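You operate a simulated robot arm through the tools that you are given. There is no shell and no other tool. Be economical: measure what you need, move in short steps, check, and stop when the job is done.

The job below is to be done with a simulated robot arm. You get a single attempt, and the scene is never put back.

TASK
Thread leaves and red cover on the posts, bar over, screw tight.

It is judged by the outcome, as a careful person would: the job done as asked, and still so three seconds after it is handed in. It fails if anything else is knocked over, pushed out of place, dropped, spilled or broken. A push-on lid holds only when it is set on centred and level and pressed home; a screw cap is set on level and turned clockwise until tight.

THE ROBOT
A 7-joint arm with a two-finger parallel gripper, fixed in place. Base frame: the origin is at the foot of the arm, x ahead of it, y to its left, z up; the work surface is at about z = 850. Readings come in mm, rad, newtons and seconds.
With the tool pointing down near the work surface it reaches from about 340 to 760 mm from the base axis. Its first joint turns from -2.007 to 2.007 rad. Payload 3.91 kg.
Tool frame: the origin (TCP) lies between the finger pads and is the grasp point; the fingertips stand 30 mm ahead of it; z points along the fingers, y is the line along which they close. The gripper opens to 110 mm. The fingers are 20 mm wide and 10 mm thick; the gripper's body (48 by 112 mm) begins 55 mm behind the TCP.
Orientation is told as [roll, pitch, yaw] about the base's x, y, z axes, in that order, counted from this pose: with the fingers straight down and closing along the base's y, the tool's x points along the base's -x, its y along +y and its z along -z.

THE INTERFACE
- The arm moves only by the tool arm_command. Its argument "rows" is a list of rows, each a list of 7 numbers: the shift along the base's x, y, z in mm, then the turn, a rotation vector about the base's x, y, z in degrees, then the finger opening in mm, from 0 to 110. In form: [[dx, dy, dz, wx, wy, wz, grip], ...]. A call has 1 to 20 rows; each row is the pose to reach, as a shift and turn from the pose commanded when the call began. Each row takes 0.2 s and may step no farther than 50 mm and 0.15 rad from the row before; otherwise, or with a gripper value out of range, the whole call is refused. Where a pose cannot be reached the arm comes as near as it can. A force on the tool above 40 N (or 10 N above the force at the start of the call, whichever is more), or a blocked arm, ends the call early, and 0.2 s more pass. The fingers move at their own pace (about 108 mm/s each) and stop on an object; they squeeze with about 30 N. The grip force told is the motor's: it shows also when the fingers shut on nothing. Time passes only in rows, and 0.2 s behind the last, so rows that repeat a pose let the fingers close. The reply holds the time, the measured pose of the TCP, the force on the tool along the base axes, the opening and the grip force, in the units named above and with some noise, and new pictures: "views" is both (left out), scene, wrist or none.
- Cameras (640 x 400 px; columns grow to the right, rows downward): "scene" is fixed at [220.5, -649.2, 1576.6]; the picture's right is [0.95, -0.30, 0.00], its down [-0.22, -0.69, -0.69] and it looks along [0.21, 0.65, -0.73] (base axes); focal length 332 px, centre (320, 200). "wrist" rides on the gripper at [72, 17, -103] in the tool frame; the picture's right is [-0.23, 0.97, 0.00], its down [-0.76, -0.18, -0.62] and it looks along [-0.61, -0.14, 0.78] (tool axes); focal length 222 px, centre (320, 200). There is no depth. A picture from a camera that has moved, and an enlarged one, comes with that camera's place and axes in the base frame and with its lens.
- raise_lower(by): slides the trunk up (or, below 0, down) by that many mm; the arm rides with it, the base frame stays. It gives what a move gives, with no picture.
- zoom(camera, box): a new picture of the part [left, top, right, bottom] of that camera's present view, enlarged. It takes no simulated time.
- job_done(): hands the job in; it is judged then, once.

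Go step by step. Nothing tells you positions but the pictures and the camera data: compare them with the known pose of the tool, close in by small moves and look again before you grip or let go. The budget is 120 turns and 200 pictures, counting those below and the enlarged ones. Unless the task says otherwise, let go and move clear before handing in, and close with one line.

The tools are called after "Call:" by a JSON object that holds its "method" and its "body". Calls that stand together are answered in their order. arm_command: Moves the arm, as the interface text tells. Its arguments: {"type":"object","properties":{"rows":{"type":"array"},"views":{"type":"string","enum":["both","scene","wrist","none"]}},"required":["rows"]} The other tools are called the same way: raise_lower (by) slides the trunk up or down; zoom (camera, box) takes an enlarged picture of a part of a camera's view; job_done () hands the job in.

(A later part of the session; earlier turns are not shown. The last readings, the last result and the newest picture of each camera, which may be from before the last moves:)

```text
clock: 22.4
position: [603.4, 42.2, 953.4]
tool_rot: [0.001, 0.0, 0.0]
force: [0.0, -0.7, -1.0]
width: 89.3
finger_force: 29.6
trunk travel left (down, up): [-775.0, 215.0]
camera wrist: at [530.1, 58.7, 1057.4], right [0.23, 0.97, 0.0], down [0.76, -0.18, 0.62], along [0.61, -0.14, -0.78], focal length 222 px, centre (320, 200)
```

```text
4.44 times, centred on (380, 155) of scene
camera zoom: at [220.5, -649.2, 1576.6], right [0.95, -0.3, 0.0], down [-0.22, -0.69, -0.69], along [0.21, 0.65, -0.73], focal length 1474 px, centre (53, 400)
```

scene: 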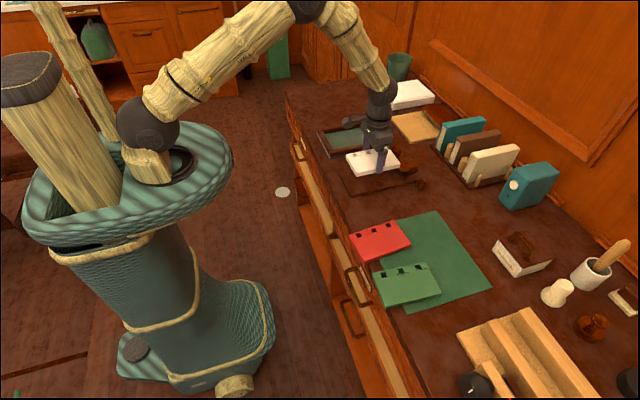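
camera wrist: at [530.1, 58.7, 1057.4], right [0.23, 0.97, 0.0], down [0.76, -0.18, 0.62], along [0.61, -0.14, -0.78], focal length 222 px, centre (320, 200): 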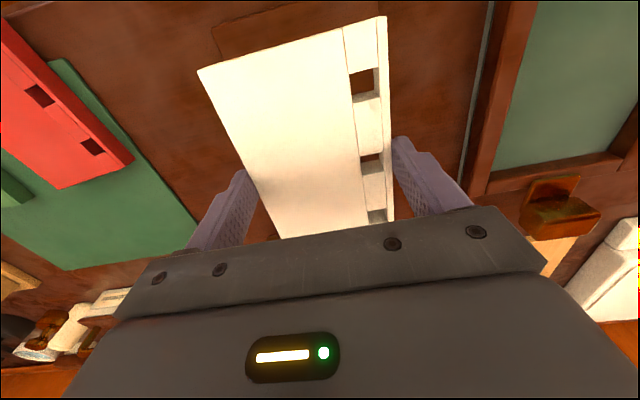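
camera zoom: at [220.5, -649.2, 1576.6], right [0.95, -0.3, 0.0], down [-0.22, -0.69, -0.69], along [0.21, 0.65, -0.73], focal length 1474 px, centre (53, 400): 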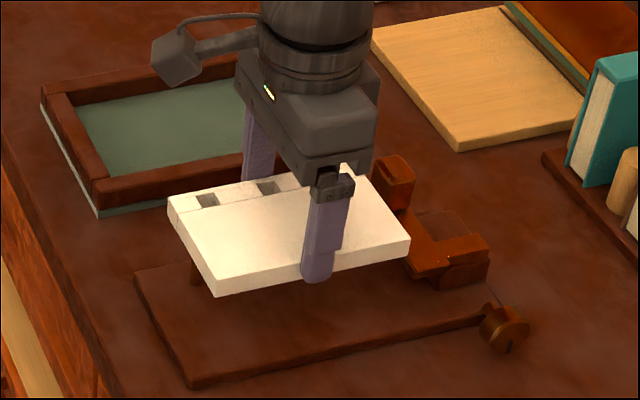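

Holes now at about (559,75), (604,75); posts ≈ (554.5,74), (599,74). I'll shift (-4.5,-1) and lower gently to feel whether the posts enter.

Call:
{"method": "arm_command", "body": {"rows": [[-4.5, -1, 0, 0, 0, 0, 70], [-4.5, -1, -6, 0, 0, 0, 70], [-4.5, -1, -12, 0, 0, 0, 70], [-4.5, -1, -16, 0, 0, 0, 70], [-4.5, -1, -20, 0, 0, 0, 70], [-4.5, -1, -24, 0, 0, 0, 70], [-4.5, -1, -24, 0, 0, 0, 70]]}}

Call:
{"method": "zoom", "body": {"camera": "wrist", "box": [300, 0, 440, 200]}}

Call:
{"method": "zoom", "body": {"camera": "scene", "box": [335, 130, 405, 190]}}

```text
clock: 24.0
position: [597.3, 40.5, 931.4]
tool_rot: [0.001, 0.0, 0.001]
force: [0.0, 0.0, -1.0]
width: 89.2
finger_force: 29.6
trunk travel left (down, up): [-775.0, 215.0]
camera wrist: at [524.9, 58.1, 1035.5], right [0.23, 0.97, 0.0], down [0.76, -0.18, 0.62], along [0.61, -0.14, -0.78], focal length 222 px, centre (320, 200)
```

scene: 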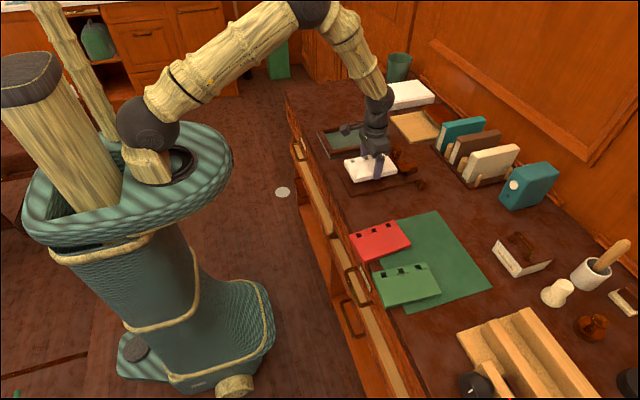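
wrist: 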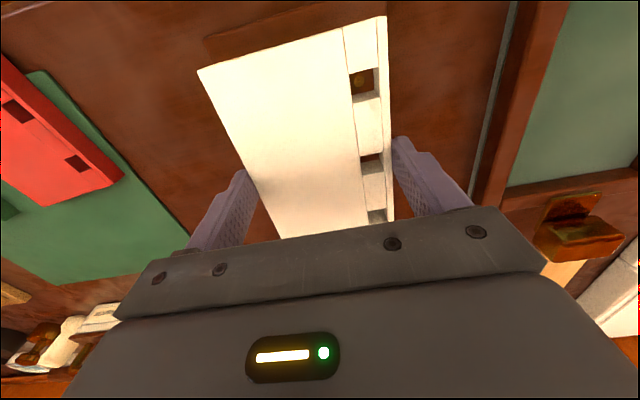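

```text
2.00 times, centred on (370, 100) of wrist
camera zoom: at [524.9, 58.1, 1035.5], right [0.23, 0.97, 0.0], down [0.76, -0.18, 0.62], along [0.61, -0.14, -0.78], focal length 444 px, centre (220, 400)
```

zoom: 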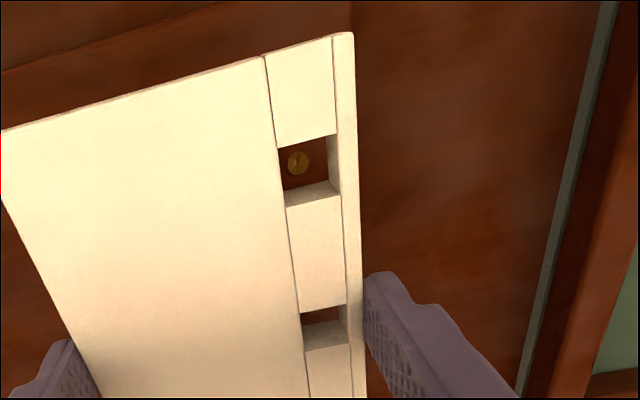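

```text
6.67 times, centred on (370, 160) of scene
camera zoom: at [220.5, -649.2, 1576.6], right [0.95, -0.3, 0.0], down [-0.22, -0.69, -0.69], along [0.21, 0.65, -0.73], focal length 2211 px, centre (-13, 467)
```

zoom: 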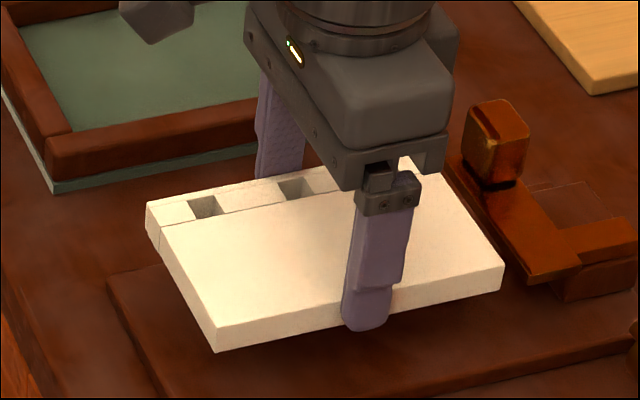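

Post 1's tip is visible centred in hole 1. Continue lowering onto the board.

Call:
{"method": "arm_command", "body": {"rows": [[0, 0, -6, 0, 0, 0, 70], [0, 0, -12, 0, 0, 0, 70], [0, 0, -18, 0, 0, 0, 70], [0, 0, -24, 0, 0, 0, 70], [0, 0, -29, 0, 0, 0, 70], [0, 0, -33, 0, 0, 0, 70], [0, 0, -36, 0, 0, 0, 70], [0, 0, -38, 0, 0, 0, 70], [0, 0, -39, 0, 0, 0, 70], [0, 0, -39, 0, 0, 0, 70]]}}

Call:
{"method": "zoom", "body": {"camera": "wrist", "box": [300, 0, 440, 200]}}

Call:
{"method": "zoom", "body": {"camera": "scene", "box": [335, 130, 405, 190]}}

```text
clock: 26.2
position: [598.3, 39.8, 893.7]
tool_rot: [0.002, -0.007, -0.002]
force: [-0.5, -4.2, 28.0]
width: 89.6
finger_force: 30.0
trunk travel left (down, up): [-775.0, 215.0]
camera wrist: at [524.0, 57.7, 997.9], right [0.23, 0.97, 0.0], down [0.76, -0.18, 0.63], along [0.61, -0.14, -0.78], focal length 222 px, centre (320, 200)
```

scene: 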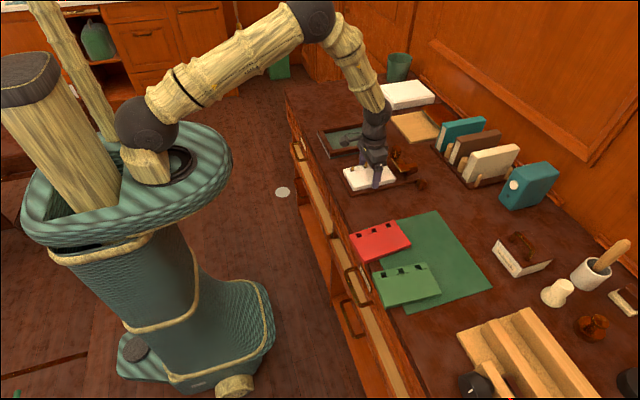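
wrist: 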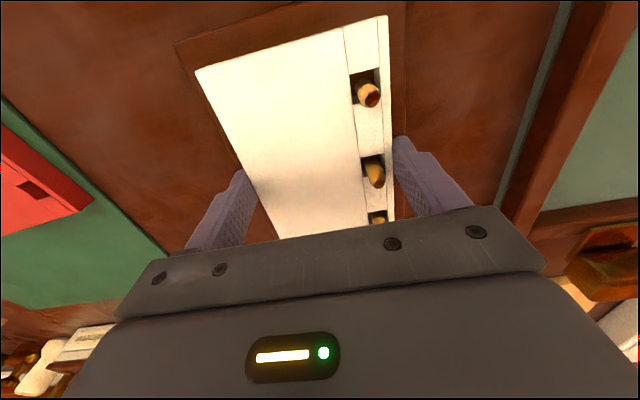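

```text
2.00 times, centred on (370, 100) of wrist
camera zoom: at [524.0, 57.7, 997.9], right [0.23, 0.97, 0.0], down [0.76, -0.18, 0.63], along [0.61, -0.14, -0.78], focal length 444 px, centre (220, 400)
```

zoom: 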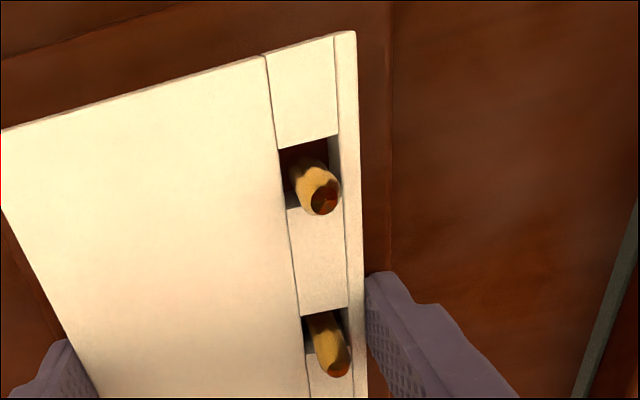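

```text
6.67 times, centred on (370, 160) of scene
camera zoom: at [220.5, -649.2, 1576.6], right [0.95, -0.3, 0.0], down [-0.22, -0.69, -0.69], along [0.21, 0.65, -0.73], focal length 2211 px, centre (-13, 467)
```

zoom: 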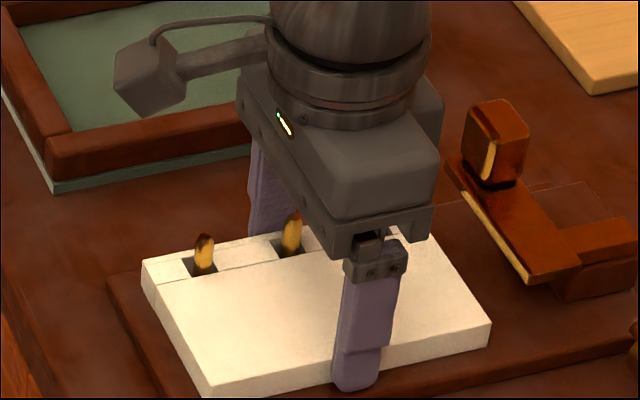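

All three posts are through the leaves and it's seated. Releasing and lifting clear.

Call:
{"method": "arm_command", "body": {"rows": [[0, 0, 1, 0, 0, 0, 89], [0, 0, 1, 0, 0, 0, 96], [0, 0, 1, 0, 0, 0, 104], [0, 0, 1, 0, 0, 0, 104], [0, 0, 30, 0, 0, 0, 104], [0, 0, 75, 0, 0, 0, 104], [0, 0, 120, 0, 0, 0, 110], [0, 0, 120, 0, 0, 0, 110]]}}

Call:
{"method": "zoom", "body": {"camera": "scene", "box": [335, 130, 435, 200]}}

```text
clock: 28.0
position: [596.0, 39.0, 1009.3]
tool_rot: [0.0, 0.002, 0.001]
force: [0.3, -0.4, -0.6]
width: 110.1
finger_force: 0.0
trunk travel left (down, up): [-775.0, 215.0]
camera wrist: at [524.1, 56.4, 1113.6], right [0.23, 0.97, 0.0], down [0.76, -0.18, 0.62], along [0.61, -0.14, -0.78], focal length 222 px, centre (320, 200)
```

scene: 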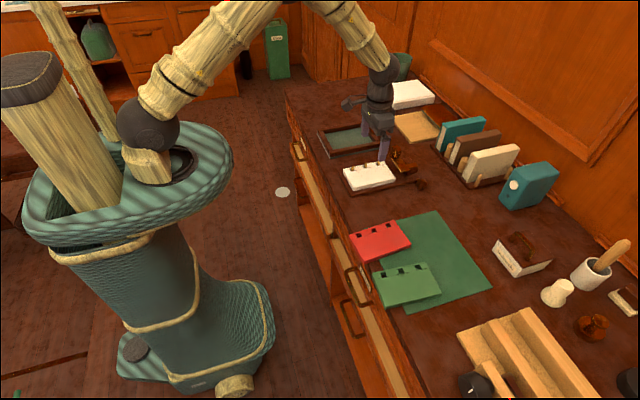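
wrist: 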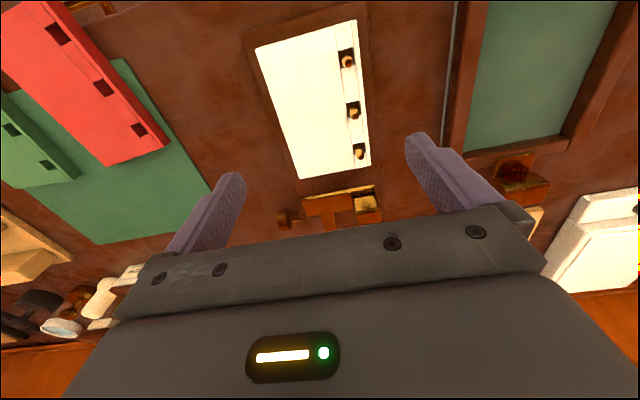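

```text
5.71 times, centred on (385, 165) of scene
camera zoom: at [220.5, -649.2, 1576.6], right [0.95, -0.3, 0.0], down [-0.22, -0.69, -0.69], along [0.21, 0.65, -0.73], focal length 1895 px, centre (-51, 400)
```

zoom: 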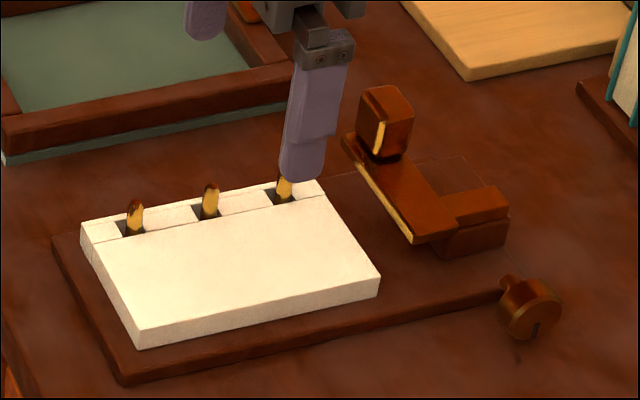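

Leaves are on. Next the red cover; moving to view it.

Call:
{"method": "arm_command", "body": {"rows": [[-15, -35, 15, 0, 0, 0, 110], [-30, -75, 30, 0, 0, 0, 110], [-45, -115, 30, 0, 0, 0, 110], [-65, -155, 30, 0, 0, 0, 110], [-85, -195, 30, 0, 0, 0, 110], [-105, -230, 30, 0, 0, 0, 110], [-115, -255, 30, 0, 0, 0, 110], [-115, -255, 30, 0, 0, 0, 110]]}}

Call:
{"method": "zoom", "body": {"camera": "wrist", "box": [180, 0, 480, 200]}}

Call:
{"method": "zoom", "body": {"camera": "scene", "box": [335, 210, 425, 270]}}

Call:
{"method": "zoom", "body": {"camera": "scene", "box": [335, 130, 435, 200]}}

```text
clock: 29.8
position: [480.4, -214.4, 1039.4]
tool_rot: [-0.001, -0.001, 0.001]
force: [0.6, 0.3, 0.7]
width: 109.9
finger_force: 0.1
trunk travel left (down, up): [-775.0, 215.0]
camera wrist: at [407.8, -197.4, 1144.1], right [0.23, 0.97, 0.0], down [0.76, -0.18, 0.62], along [0.61, -0.14, -0.78], focal length 222 px, centre (320, 200)
```

scene: 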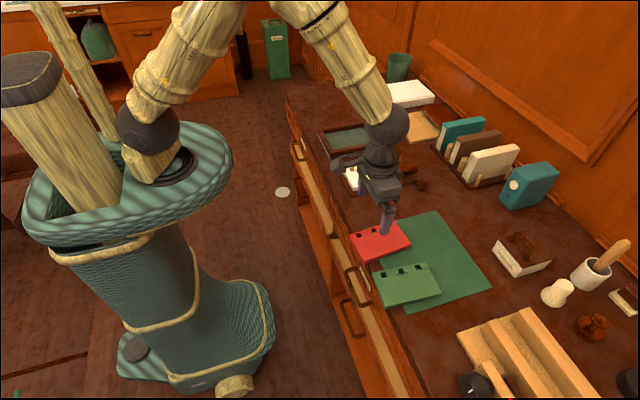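
wrist: 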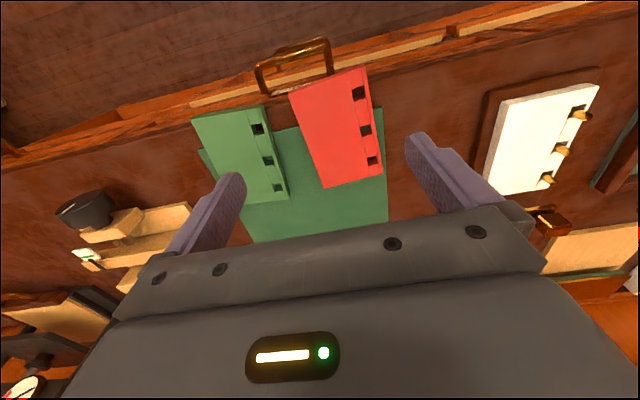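

```text
2.00 times, centred on (330, 100) of wrist
camera zoom: at [407.8, -197.4, 1144.1], right [0.23, 0.97, 0.0], down [0.76, -0.18, 0.62], along [0.61, -0.14, -0.78], focal length 444 px, centre (300, 400)
```

zoom: 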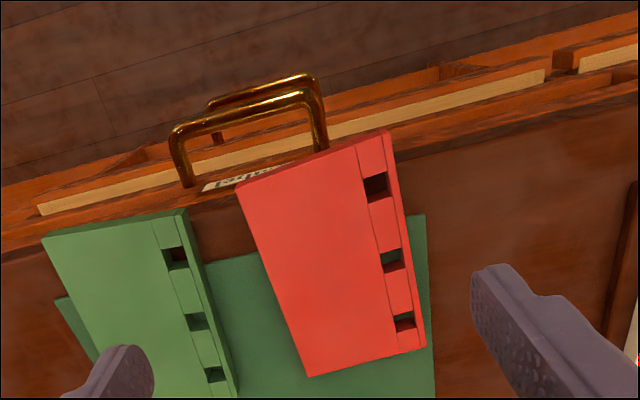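

```text
6.67 times, centred on (380, 240) of scene
camera zoom: at [220.5, -649.2, 1576.6], right [0.95, -0.3, 0.0], down [-0.22, -0.69, -0.69], along [0.21, 0.65, -0.73], focal length 2211 px, centre (-80, -67)
```

zoom: 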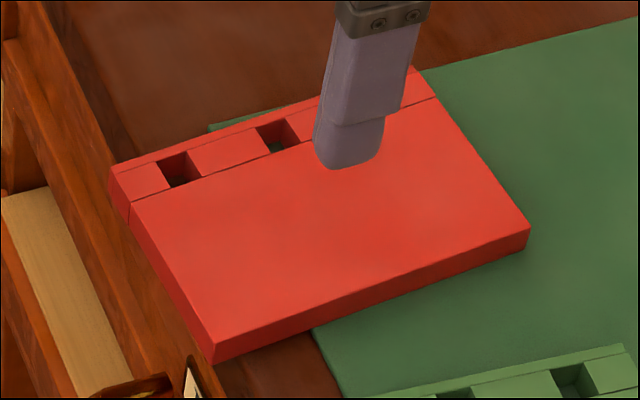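

```text
5.71 times, centred on (385, 165) of scene
camera zoom: at [220.5, -649.2, 1576.6], right [0.95, -0.3, 0.0], down [-0.22, -0.69, -0.69], along [0.21, 0.65, -0.73], focal length 1895 px, centre (-51, 400)
```

zoom: 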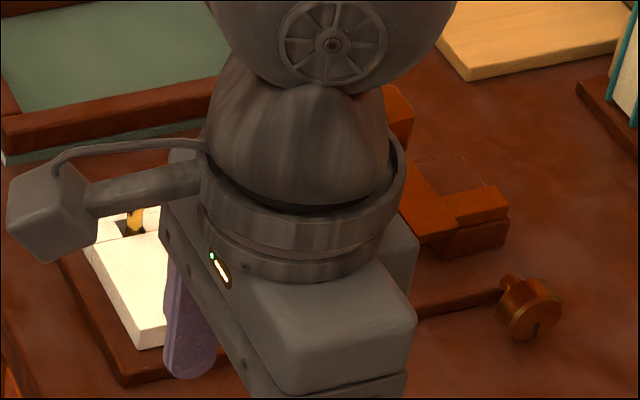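

Red cover: centre ≈ (528, -196), yaw ≈ 5.1°, gap to the green decoy about 45 mm. Aligning above it.

Call:
{"method": "arm_command", "body": {"rows": [[20, 8, -30, 0, 0, 2.5, 110], [40, 15, -65, 0, 0, 5.1, 110], [47.6, 18.4, -95, 0, 0, 5.1, 110], [47.6, 18.4, -104, 0, 0, 5.1, 110], [47.6, 18.4, -104, 0, 0, 5.1, 110]], "views": "wrist"}}

Call:
{"method": "zoom", "body": {"camera": "wrist", "box": [180, 0, 480, 200]}}

```text
clock: 31.0
position: [528.4, -196.3, 937.6]
tool_rot: [0.0, -0.002, 0.089]
force: [0.5, -1.3, -0.4]
width: 110.0
finger_force: 0.0
trunk travel left (down, up): [-775.0, 215.0]
camera wrist: at [455.2, -185.6, 1043.0], right [0.14, 0.99, 0.0], down [0.77, -0.11, 0.62], along [0.62, -0.09, -0.78], focal length 222 px, centre (320, 200)
```

wrist: 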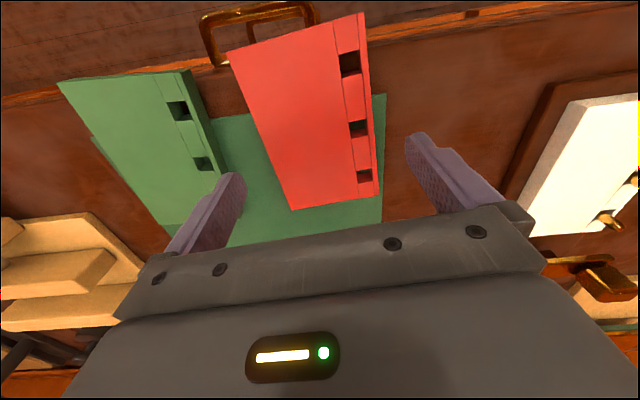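

```text
2.00 times, centred on (330, 100) of wrist
camera zoom: at [455.2, -185.6, 1043.0], right [0.14, 0.99, 0.0], down [0.77, -0.11, 0.62], along [0.62, -0.09, -0.78], focal length 444 px, centre (300, 400)
```

zoom: 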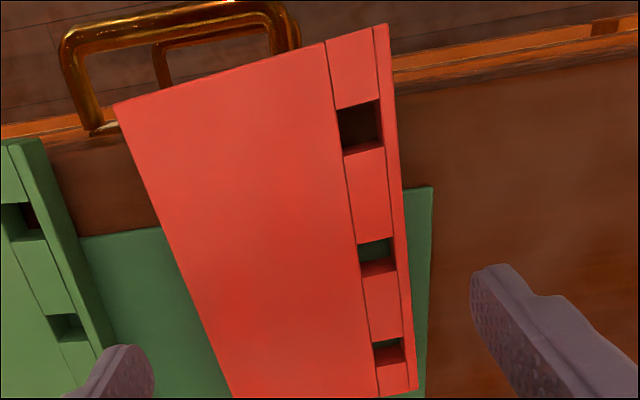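

Call:
{"method": "arm_command", "body": {"rows": [[-2, 0, -25, 0, 0, 0, 110], [-2, 0, -43, 0, 0, 0, 110], [-2, 0, -51, 0, 0, 0, 110], [-2, 0, -51, 0, 0, 0, 100], [-2, 0, -51, 0, 0, 0, 92], [-2, 0, -51, 0, 0, 0, 86], [-2, 0, -51, 0, 0, 0, 78], [-2, 0, -51, 0, 0, 0, 70], [-2, 0, -51, 0, 0, 0, 70]]}}

Call:
{"method": "zoom", "body": {"camera": "scene", "box": [335, 200, 425, 270]}}

```text
clock: 33.0
position: [527.7, -196.8, 887.4]
tool_rot: [-0.001, 0.0, 0.089]
force: [-0.2, -0.4, 0.6]
width: 89.1
finger_force: 29.9
trunk travel left (down, up): [-775.0, 215.0]
camera wrist: at [454.0, -185.3, 991.9], right [0.14, 0.99, 0.0], down [0.77, -0.11, 0.62], along [0.62, -0.09, -0.78], focal length 222 px, centre (320, 200)
```

scene: 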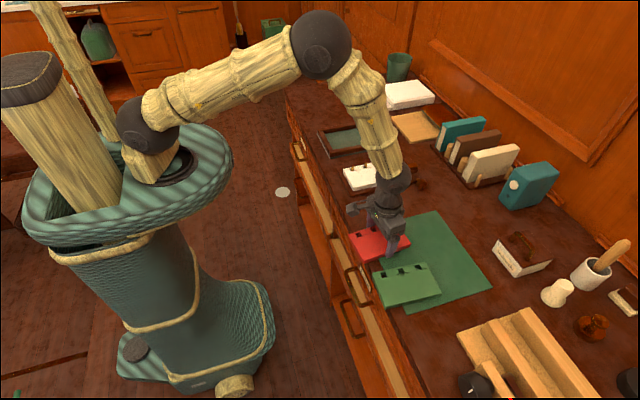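
wrist: 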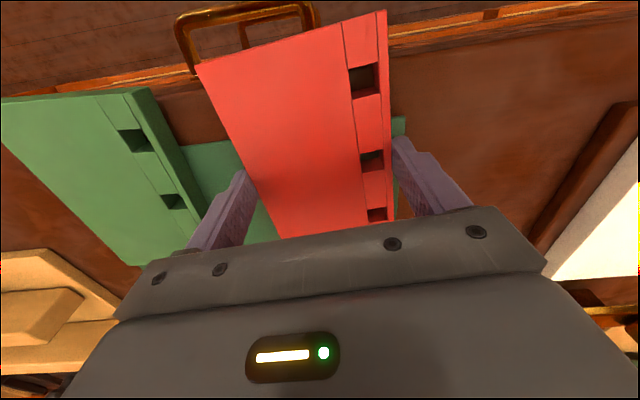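

```text
5.71 times, centred on (380, 235) of scene
camera zoom: at [220.5, -649.2, 1576.6], right [0.95, -0.3, 0.0], down [-0.22, -0.69, -0.69], along [0.21, 0.65, -0.73], focal length 1895 px, centre (-23, 0)
```

zoom: 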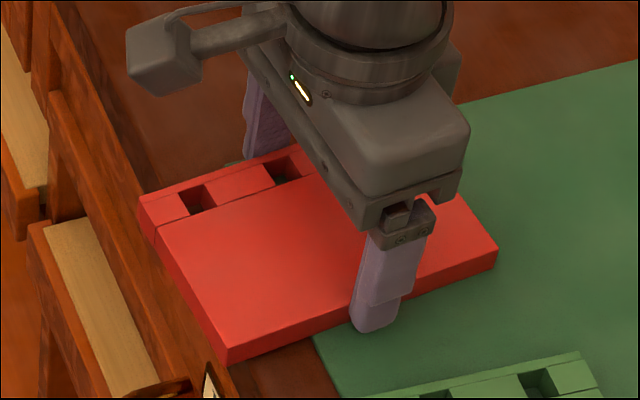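

Gripped. Lifting and carrying it over the posts.

Call:
{"method": "arm_command", "body": {"rows": [[0, 0, 20, 0, 0, 0, 70], [0, 0, 55, 0, 0, 0, 70], [5, 20, 90, 0, 0, -1, 70], [20, 60, 95, 0, 0, -2.5, 70], [35, 105, 95, 0, 0, -4, 70], [50, 150, 95, 0, 0, -5.1, 70], [62, 195, 90, 0, 0, -5.1, 70], [72, 230, 80, 0, 0, -5.1, 70], [72, 237, 66, 0, 0, -5.1, 70], [72, 237, 60, 0, 0, -5.1, 70], [72, 237, 60, 0, 0, -5.1, 70]]}}

Call:
{"method": "zoom", "body": {"camera": "wrist", "box": [300, 0, 440, 200]}}

Call:
{"method": "zoom", "body": {"camera": "scene", "box": [325, 120, 425, 200]}}

```text
clock: 35.4
position: [599.2, 42.9, 946.3]
tool_rot: [-0.001, -0.001, -0.002]
force: [0.3, 0.2, -1.5]
width: 89.3
finger_force: 30.1
trunk travel left (down, up): [-775.0, 215.0]
camera wrist: at [526.4, 60.2, 1051.7], right [0.23, 0.97, 0.0], down [0.76, -0.18, 0.62], along [0.61, -0.14, -0.78], focal length 222 px, centre (320, 200)
```

scene: 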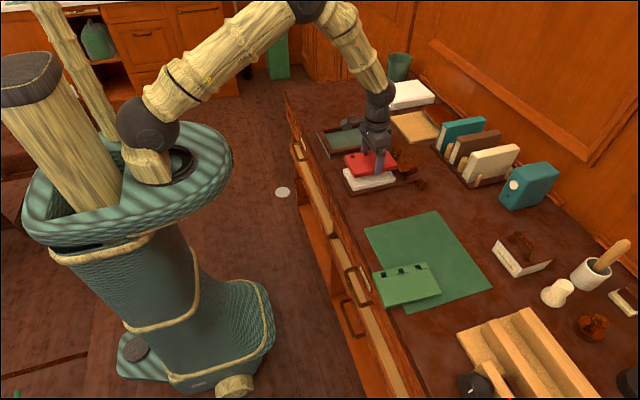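
wrist: 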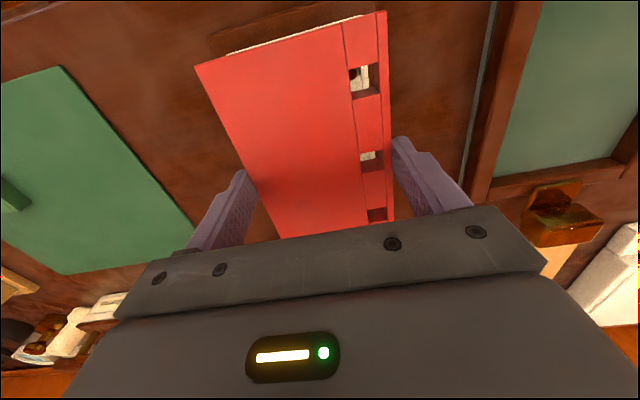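

```text
2.00 times, centred on (370, 100) of wrist
camera zoom: at [526.4, 60.2, 1051.7], right [0.23, 0.97, 0.0], down [0.76, -0.18, 0.62], along [0.61, -0.14, -0.78], focal length 444 px, centre (220, 400)
```

zoom: 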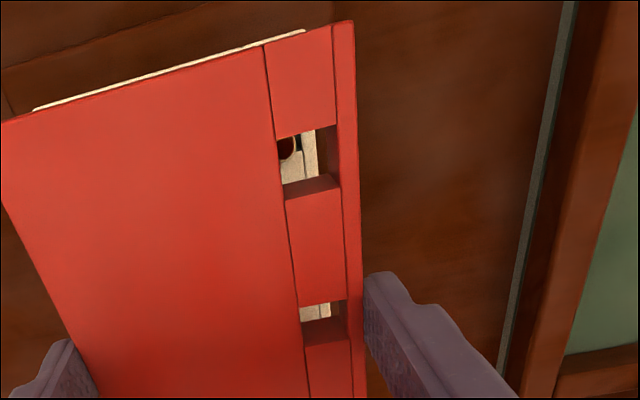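

```text
5.00 times, centred on (375, 160) of scene
camera zoom: at [220.5, -649.2, 1576.6], right [0.95, -0.3, 0.0], down [-0.22, -0.69, -0.69], along [0.21, 0.65, -0.73], focal length 1658 px, centre (45, 400)
```

zoom: 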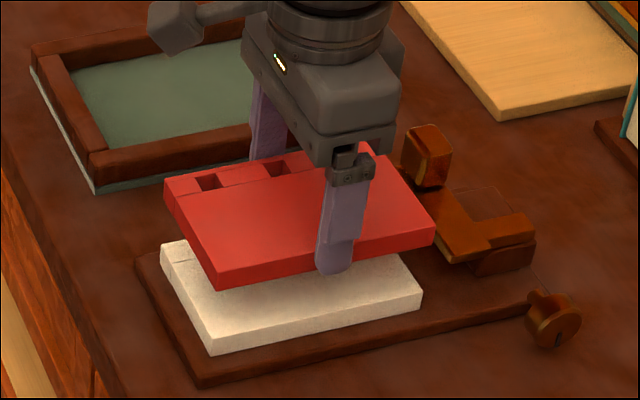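

Holes are ~2.4 mm too far in +y; correcting and lowering.

Call:
{"method": "arm_command", "body": {"rows": [[0, -2.4, 0, 0, 0, 0, 70], [0, -2.4, -6, 0, 0, 0, 70], [0, -2.4, -11, 0, 0, 0, 70], [0, -2.4, -16, 0, 0, 0, 70], [0, -2.4, -16, 0, 0, 0, 70]], "views": "wrist"}}

Call:
{"method": "zoom", "body": {"camera": "wrist", "box": [300, 0, 440, 200]}}

```text
clock: 36.6
position: [599.9, 38.5, 930.6]
tool_rot: [0.0, 0.001, 0.0]
force: [-0.1, 0.4, -0.4]
width: 89.2
finger_force: 29.6
trunk travel left (down, up): [-775.0, 215.0]
camera wrist: at [527.3, 56.4, 1035.4], right [0.23, 0.97, 0.0], down [0.76, -0.18, 0.62], along [0.61, -0.14, -0.78], focal length 222 px, centre (320, 200)
```

wrist: 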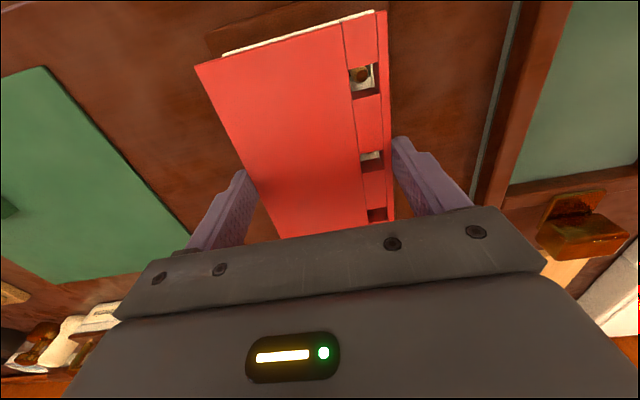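

```text
2.00 times, centred on (370, 100) of wrist
camera zoom: at [527.3, 56.4, 1035.4], right [0.23, 0.97, 0.0], down [0.76, -0.18, 0.62], along [0.61, -0.14, -0.78], focal length 444 px, centre (220, 400)
```

zoom: 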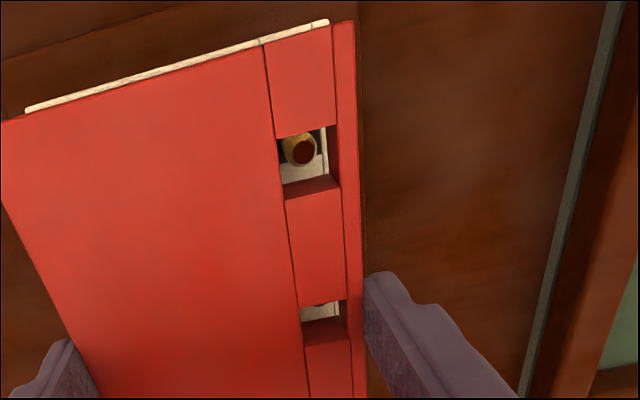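

Call:
{"method": "arm_command", "body": {"rows": [[0, 0, -5, 0, 0, 0, 70], [0, 0, -10, 0, 0, 0, 70], [0, 0, -14, 0, 0, 0, 70], [0, 0, -17, 0, 0, 0, 70], [0, 0, -19, 0, 0, 0, 70], [0, 0, -21, 0, 0, 0, 70], [0, 0, -21, 0, 0, 0, 70]], "views": "wrist"}}

Call:
{"method": "zoom", "body": {"camera": "scene", "box": [325, 120, 425, 200]}}

```text
clock: 38.2
position: [600.3, 39.4, 911.3]
tool_rot: [0.003, -0.004, 0.001]
force: [-1.5, 0.4, 15.0]
width: 89.3
finger_force: 29.5
trunk travel left (down, up): [-775.0, 215.0]
camera wrist: at [527.0, 56.1, 1015.5], right [0.23, 0.97, 0.0], down [0.76, -0.18, 0.63], along [0.61, -0.14, -0.78], focal length 222 px, centre (320, 200)
```

wrist: 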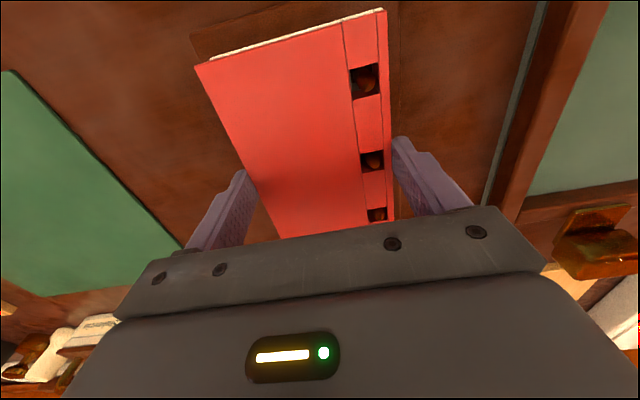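

```text
5.00 times, centred on (375, 160) of scene
camera zoom: at [220.5, -649.2, 1576.6], right [0.95, -0.3, 0.0], down [-0.22, -0.69, -0.69], along [0.21, 0.65, -0.73], focal length 1658 px, centre (45, 400)
```

zoom: 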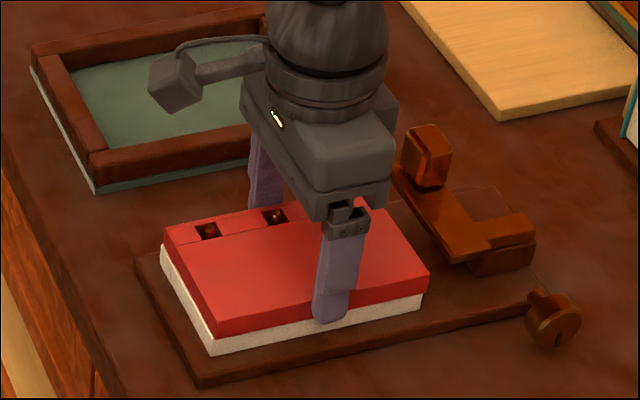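

Cover seated. Release and lift.

Call:
{"method": "arm_command", "body": {"rows": [[0, 0, 0.5, 0, 0, 0, 89], [0, 0, 0.5, 0, 0, 0, 96], [0, 0, 0.5, 0, 0, 0, 102], [0, 0, 0.5, 0, 0, 0, 102], [0, 0, 30, 0, 0, 0, 102], [0, 0, 70, 0, 0, 0, 102], [-15, 0, 110, 0, 0, 0, 110], [-15, 0, 110, 0, 0, 0, 110]], "views": "wrist"}}

Call:
{"method": "zoom", "body": {"camera": "scene", "box": [325, 120, 425, 200]}}

Call:
{"method": "zoom", "body": {"camera": "wrist", "box": [230, 0, 400, 240]}}

```text
clock: 40.0
position: [585.8, 35.6, 1017.6]
tool_rot: [0.0, 0.001, 0.001]
force: [0.3, -1.0, 0.2]
width: 109.8
finger_force: 0.0
trunk travel left (down, up): [-775.0, 215.0]
camera wrist: at [512.9, 53.9, 1121.6], right [0.23, 0.97, 0.0], down [0.76, -0.18, 0.62], along [0.61, -0.14, -0.78], focal length 222 px, centre (320, 200)
```

wrist: 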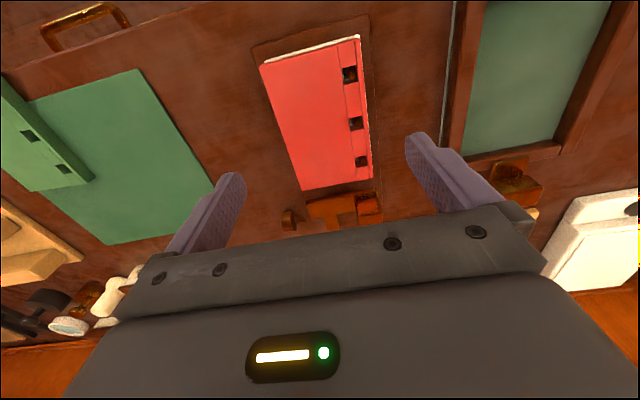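

```text
5.00 times, centred on (375, 160) of scene
camera zoom: at [220.5, -649.2, 1576.6], right [0.95, -0.3, 0.0], down [-0.22, -0.69, -0.69], along [0.21, 0.65, -0.73], focal length 1658 px, centre (45, 400)
```

zoom: 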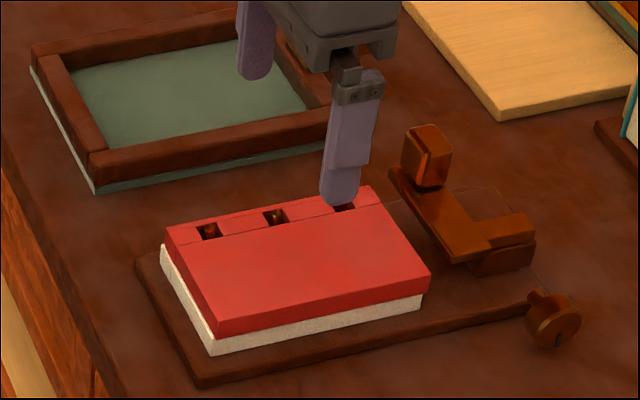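

```text
1.67 times, centred on (315, 120) of wrist
camera zoom: at [512.9, 53.9, 1121.6], right [0.23, 0.97, 0.0], down [0.76, -0.18, 0.62], along [0.61, -0.14, -0.78], focal length 370 px, centre (328, 333)
```

zoom: 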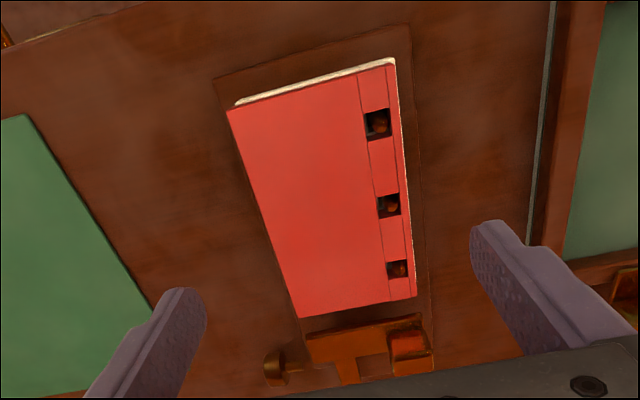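

Both are threaded; post tips sit about flush with the cover top. Now test how the bar moves: turn the tool to close along x and straddle the grip block (≈(698,70), top z≈936).

Call:
{"method": "arm_command", "body": {"rows": [[10, 3, 0, 0, 0, -8, 110], [20, 6, 0, 0, 0, -16, 110], [30, 9, 0, 0, 0, -24, 110], [40, 12, 0, 0, 0, -32, 110], [50, 15, 0, 0, 0, -40, 110], [60, 18, 0, 0, 0, -48, 110], [70, 21, 0, 0, 0, -56, 110], [80, 24, 0, 0, 0, -64, 100], [90, 27, 0, 0, 0, -72, 90], [100, 30, 0, 0, 0, -80, 80], [112, 34, 0, 0, 0, -88, 70], [112, 34, 0, 0, 0, -90, 64], [112, 34, -20, 0, 0, -90, 64], [112, 34, -30, 0, 0, -90, 64]]}}

Call:
{"method": "zoom", "body": {"camera": "scene", "box": [360, 110, 440, 190]}}

Call:
{"method": "zoom", "body": {"camera": "wrist", "box": [230, 50, 420, 200]}}

```text
clock: 43.0
position: [697.5, 73.7, 991.6]
tool_rot: [0.001, 0.001, -1.573]
force: [-0.2, 0.8, 0.1]
width: 64.0
finger_force: 0.1
trunk travel left (down, up): [-775.0, 215.0]
camera wrist: at [714.0, 146.8, 1095.8], right [0.97, -0.23, 0.0], down [-0.18, -0.76, 0.62], along [-0.14, -0.61, -0.78], focal length 222 px, centre (320, 200)
```

scene: 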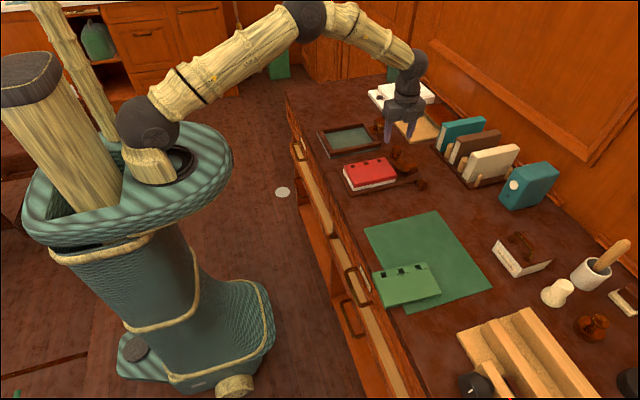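
wrist: 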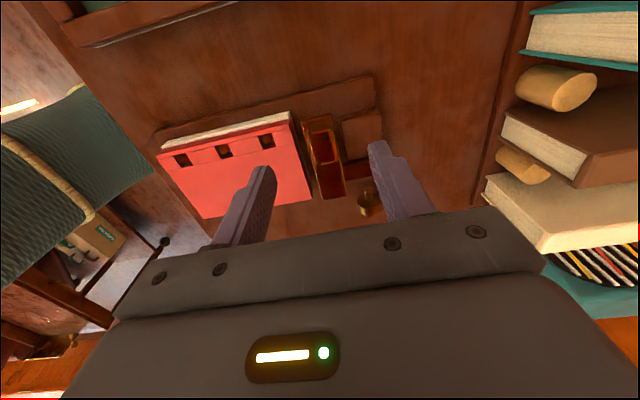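

```text
5.00 times, centred on (400, 150) of scene
camera zoom: at [220.5, -649.2, 1576.6], right [0.95, -0.3, 0.0], down [-0.22, -0.69, -0.69], along [0.21, 0.65, -0.73], focal length 1658 px, centre (-80, 450)
```

zoom: 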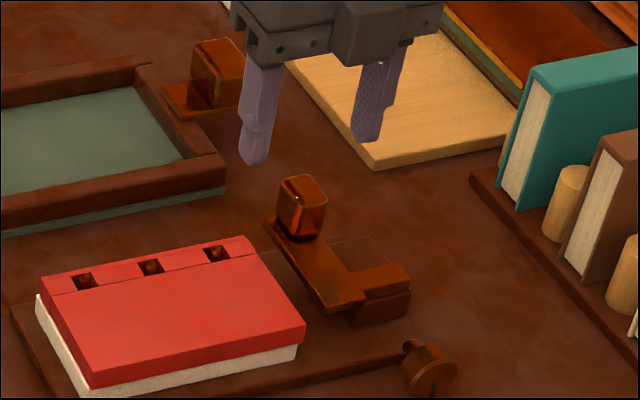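

```text
2.67 times, centred on (325, 125) of wrist
camera zoom: at [714.0, 146.8, 1095.8], right [0.97, -0.23, 0.0], down [-0.18, -0.76, 0.62], along [-0.14, -0.61, -0.78], focal length 592 px, centre (307, 400)
```

zoom: 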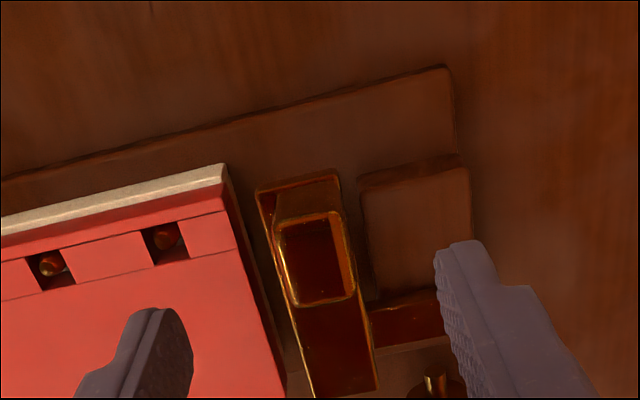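

Call:
{"method": "arm_command", "body": {"rows": [[2.5, -1, -20, 0, 0, 0, 64], [2.5, -1, -40, 0, 0, 0, 64], [2.5, -1, -49, 0, 0, 0, 64], [2.5, -1, -49, 0, 0, 0, 45], [2.5, -1, -49, 0, 0, 0, 34], [2.5, -1, -49, 0, 0, 0, 32]], "views": "wrist"}}

Call:
{"method": "zoom", "body": {"camera": "scene", "box": [360, 110, 440, 190]}}

Call:
{"method": "zoom", "body": {"camera": "wrist", "box": [230, 80, 420, 220]}}

```text
clock: 44.4
position: [696.6, 73.6, 941.6]
tool_rot: [0.0, 0.001, -1.572]
force: [-0.1, -0.4, 0.5]
width: 31.9
finger_force: 0.2
trunk travel left (down, up): [-775.0, 215.0]
camera wrist: at [715.3, 146.5, 1046.2], right [0.97, -0.23, 0.0], down [-0.18, -0.76, 0.62], along [-0.14, -0.61, -0.78], focal length 222 px, centre (320, 200)
```

wrist: 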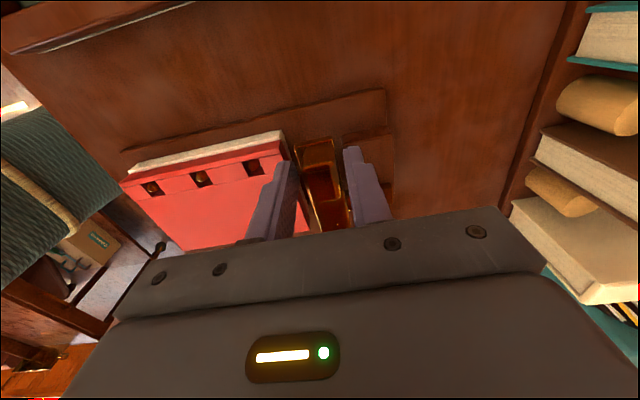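

```text
5.00 times, centred on (400, 150) of scene
camera zoom: at [220.5, -649.2, 1576.6], right [0.95, -0.3, 0.0], down [-0.22, -0.69, -0.69], along [0.21, 0.65, -0.73], focal length 1658 px, centre (-80, 450)
```

zoom: 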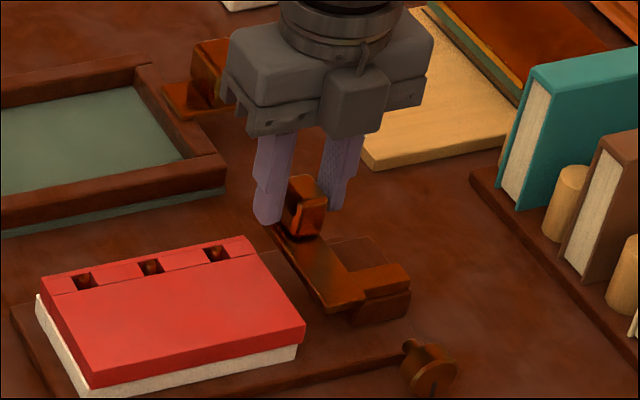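

```text
2.86 times, centred on (325, 150) of wrist
camera zoom: at [715.3, 146.5, 1046.2], right [0.97, -0.23, 0.0], down [-0.18, -0.76, 0.62], along [-0.14, -0.61, -0.78], focal length 635 px, centre (306, 343)
```

zoom: 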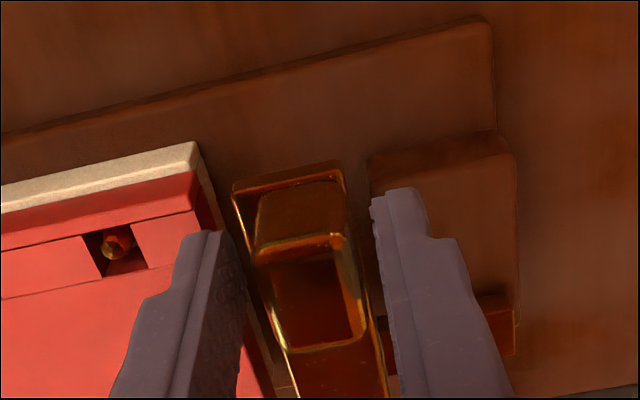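

Fingers straddle the grip block loosely. Nudging -x in small steps, watching force.

Call:
{"method": "arm_command", "body": {"rows": [[-2, 0, 0, 0, 0, 0, 32], [-4, 0, 0, 0, 0, 0, 32], [-6, 0, 0, 0, 0, 0, 32], [-8, 0, 0, 0, 0, 0, 32], [-10, 0, 0, 0, 0, 0, 32], [-12, 0, 0, 0, 0, 0, 32], [-12, 0, 0, 0, 0, 0, 32]], "views": "wrist"}}

Call:
{"method": "zoom", "body": {"camera": "scene", "box": [360, 110, 440, 190]}}

Call:
{"method": "zoom", "body": {"camera": "wrist", "box": [230, 80, 420, 220]}}

```text
clock: 46.0
position: [687.2, 72.1, 941.3]
tool_rot: [0.0, 0.0, -1.571]
force: [0.5, -0.7, 0.4]
width: 32.3
finger_force: 0.2
trunk travel left (down, up): [-775.0, 215.0]
camera wrist: at [704.2, 145.0, 1045.4], right [0.97, -0.23, 0.0], down [-0.18, -0.76, 0.62], along [-0.14, -0.61, -0.78], focal length 222 px, centre (320, 200)
```

wrist: 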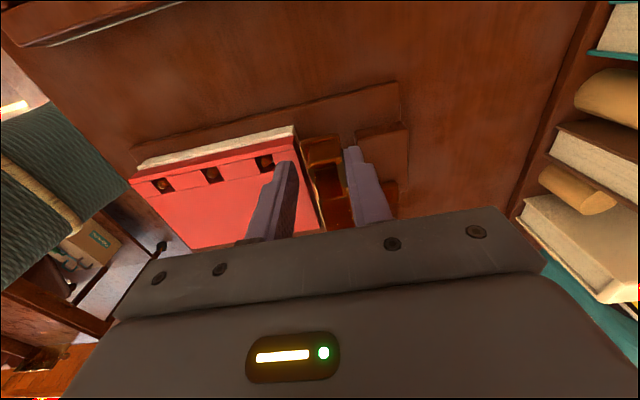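

```text
5.00 times, centred on (400, 150) of scene
camera zoom: at [220.5, -649.2, 1576.6], right [0.95, -0.3, 0.0], down [-0.22, -0.69, -0.69], along [0.21, 0.65, -0.73], focal length 1658 px, centre (-80, 450)
```

zoom: 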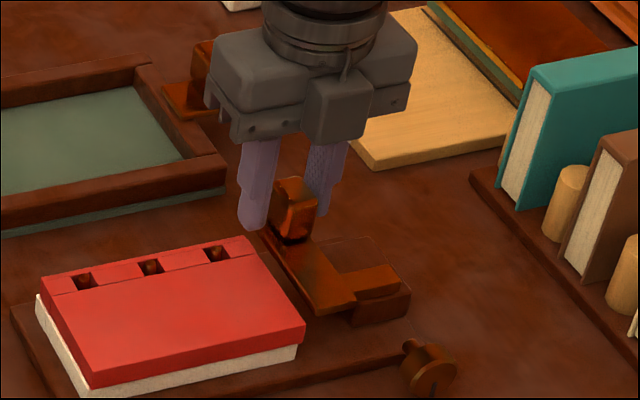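

```text
2.86 times, centred on (325, 150) of wrist
camera zoom: at [704.2, 145.0, 1045.4], right [0.97, -0.23, 0.0], down [-0.18, -0.76, 0.62], along [-0.14, -0.61, -0.78], focal length 635 px, centre (306, 343)
```

zoom: 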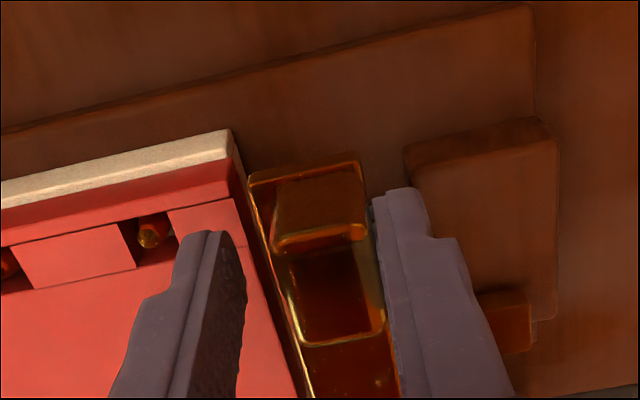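

It slides freely in -x as a translation. Continuing and checking it clears the cover's top.

Call:
{"method": "arm_command", "body": {"rows": [[-2, 0, 0, 0, 0, 0, 32], [-4, 0, 0, 0, 0, 0, 32], [-6, 0, 0, 0, 0, 0, 32], [-8, 0, 0, 0, 0, 0, 32], [-10, 0, 0, 0, 0, 0, 32], [-12, 0, 0, 0, 0, 0, 32], [-14, 0, 0, 0, 0, 0, 32], [-14, 0, 0, 0, 0, 0, 32]], "views": "none"}}

Call:
{"method": "zoom", "body": {"camera": "scene", "box": [360, 110, 440, 190]}}

Call:
{"method": "zoom", "body": {"camera": "wrist", "box": [230, 80, 420, 220]}}

```text
clock: 47.8
position: [673.8, 71.9, 941.7]
tool_rot: [0.001, -0.001, -1.571]
force: [0.3, 0.9, 1.0]
width: 32.4
finger_force: 0.0
trunk travel left (down, up): [-775.0, 215.0]
```

```text
5.00 times, centred on (400, 150) of scene
camera zoom: at [220.5, -649.2, 1576.6], right [0.95, -0.3, 0.0], down [-0.22, -0.69, -0.69], along [0.21, 0.65, -0.73], focal length 1658 px, centre (-80, 450)
```

zoom: 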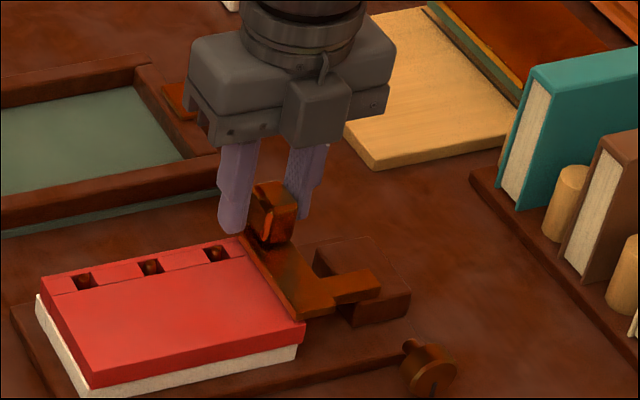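

```text
2.86 times, centred on (325, 150) of wrist
camera zoom: at [690.3, 145.1, 1046.2], right [0.97, -0.23, 0.0], down [-0.18, -0.76, 0.62], along [-0.14, -0.61, -0.78], focal length 635 px, centre (306, 343)
```

zoom: 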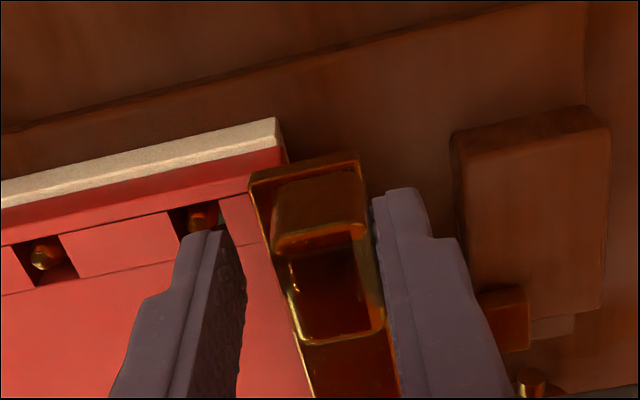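

Call:
{"method": "arm_command", "body": {"rows": [[-2, 0, 0, 0, 0, 0, 32], [-4, 0, 0, 0, 0, 0, 32], [-6, 0, 0, 0, 0, 0, 32], [-8, 0, 0, 0, 0, 0, 32], [-10, 0, 0, 0, 0, 0, 32], [-10, 0, 0, 0, 0, 0, 32]], "views": "none"}}

Call:
{"method": "zoom", "body": {"camera": "scene", "box": [360, 110, 440, 190]}}

Call:
{"method": "zoom", "body": {"camera": "wrist", "box": [230, 80, 420, 220]}}

```text
clock: 49.2
position: [664.9, 73.4, 940.9]
tool_rot: [0.0, -0.001, -1.572]
force: [2.1, -0.2, -0.8]
width: 33.2
finger_force: 1.3
trunk travel left (down, up): [-775.0, 215.0]
```

```text
5.00 times, centred on (400, 150) of scene
camera zoom: at [220.5, -649.2, 1576.6], right [0.95, -0.3, 0.0], down [-0.22, -0.69, -0.69], along [0.21, 0.65, -0.73], focal length 1658 px, centre (-80, 450)
```

zoom: 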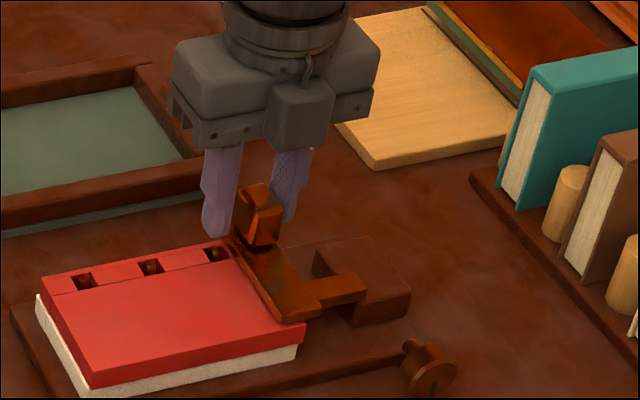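

```text
2.86 times, centred on (325, 150) of wrist
camera zoom: at [680.1, 145.3, 1045.8], right [0.97, -0.23, 0.0], down [-0.18, -0.76, 0.62], along [-0.14, -0.61, -0.78], focal length 635 px, centre (306, 343)
```

zoom: 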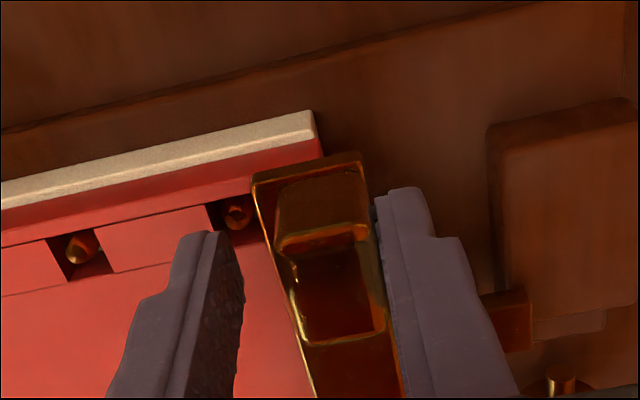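

Call:
{"method": "arm_command", "body": {"rows": [[-1, 0, 0, 0, 0, 0, 32], [-2, 0, 0, 0, 0, 0, 32], [-3, 0, 0, 0, 0, 0, 32], [-4, 0, 0, 0, 0, 0, 32], [-4, 0, 0, 0, 0, 0, 32]], "views": "none"}}

Call:
{"method": "zoom", "body": {"camera": "wrist", "box": [230, 80, 420, 220]}}

Call:
{"method": "zoom", "body": {"camera": "scene", "box": [360, 110, 440, 190]}}

```text
clock: 50.4
position: [659.8, 73.3, 942.5]
tool_rot: [0.004, 0.001, -1.571]
force: [14.2, 2.7, 0.6]
width: 39.0
finger_force: 6.9
trunk travel left (down, up): [-775.0, 215.0]
```

```text
2.86 times, centred on (325, 150) of wrist
camera zoom: at [676.7, 145.2, 1045.9], right [0.97, -0.23, 0.0], down [-0.18, -0.76, 0.62], along [-0.14, -0.61, -0.78], focal length 635 px, centre (306, 343)
```

zoom: 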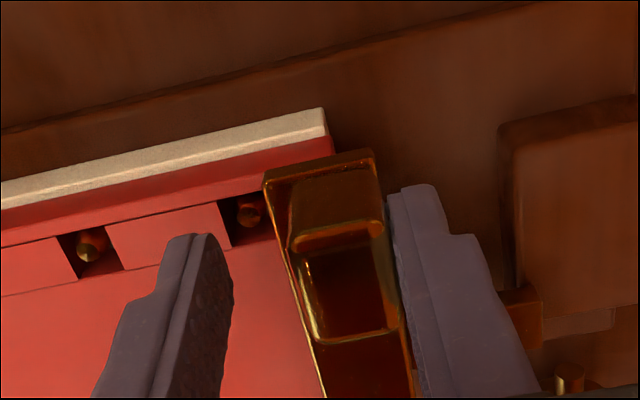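

```text
5.00 times, centred on (400, 150) of scene
camera zoom: at [220.5, -649.2, 1576.6], right [0.95, -0.3, 0.0], down [-0.22, -0.69, -0.69], along [0.21, 0.65, -0.73], focal length 1658 px, centre (-80, 450)
```

zoom: 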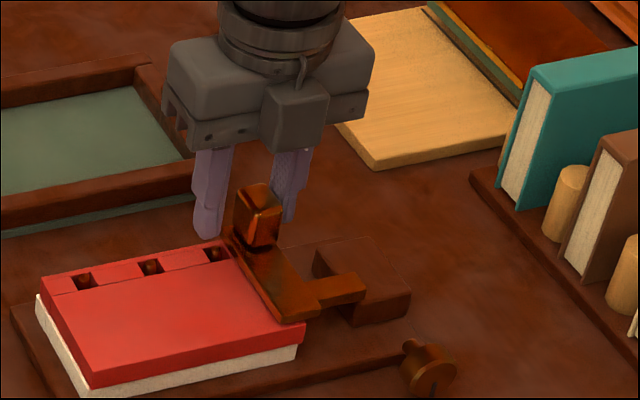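

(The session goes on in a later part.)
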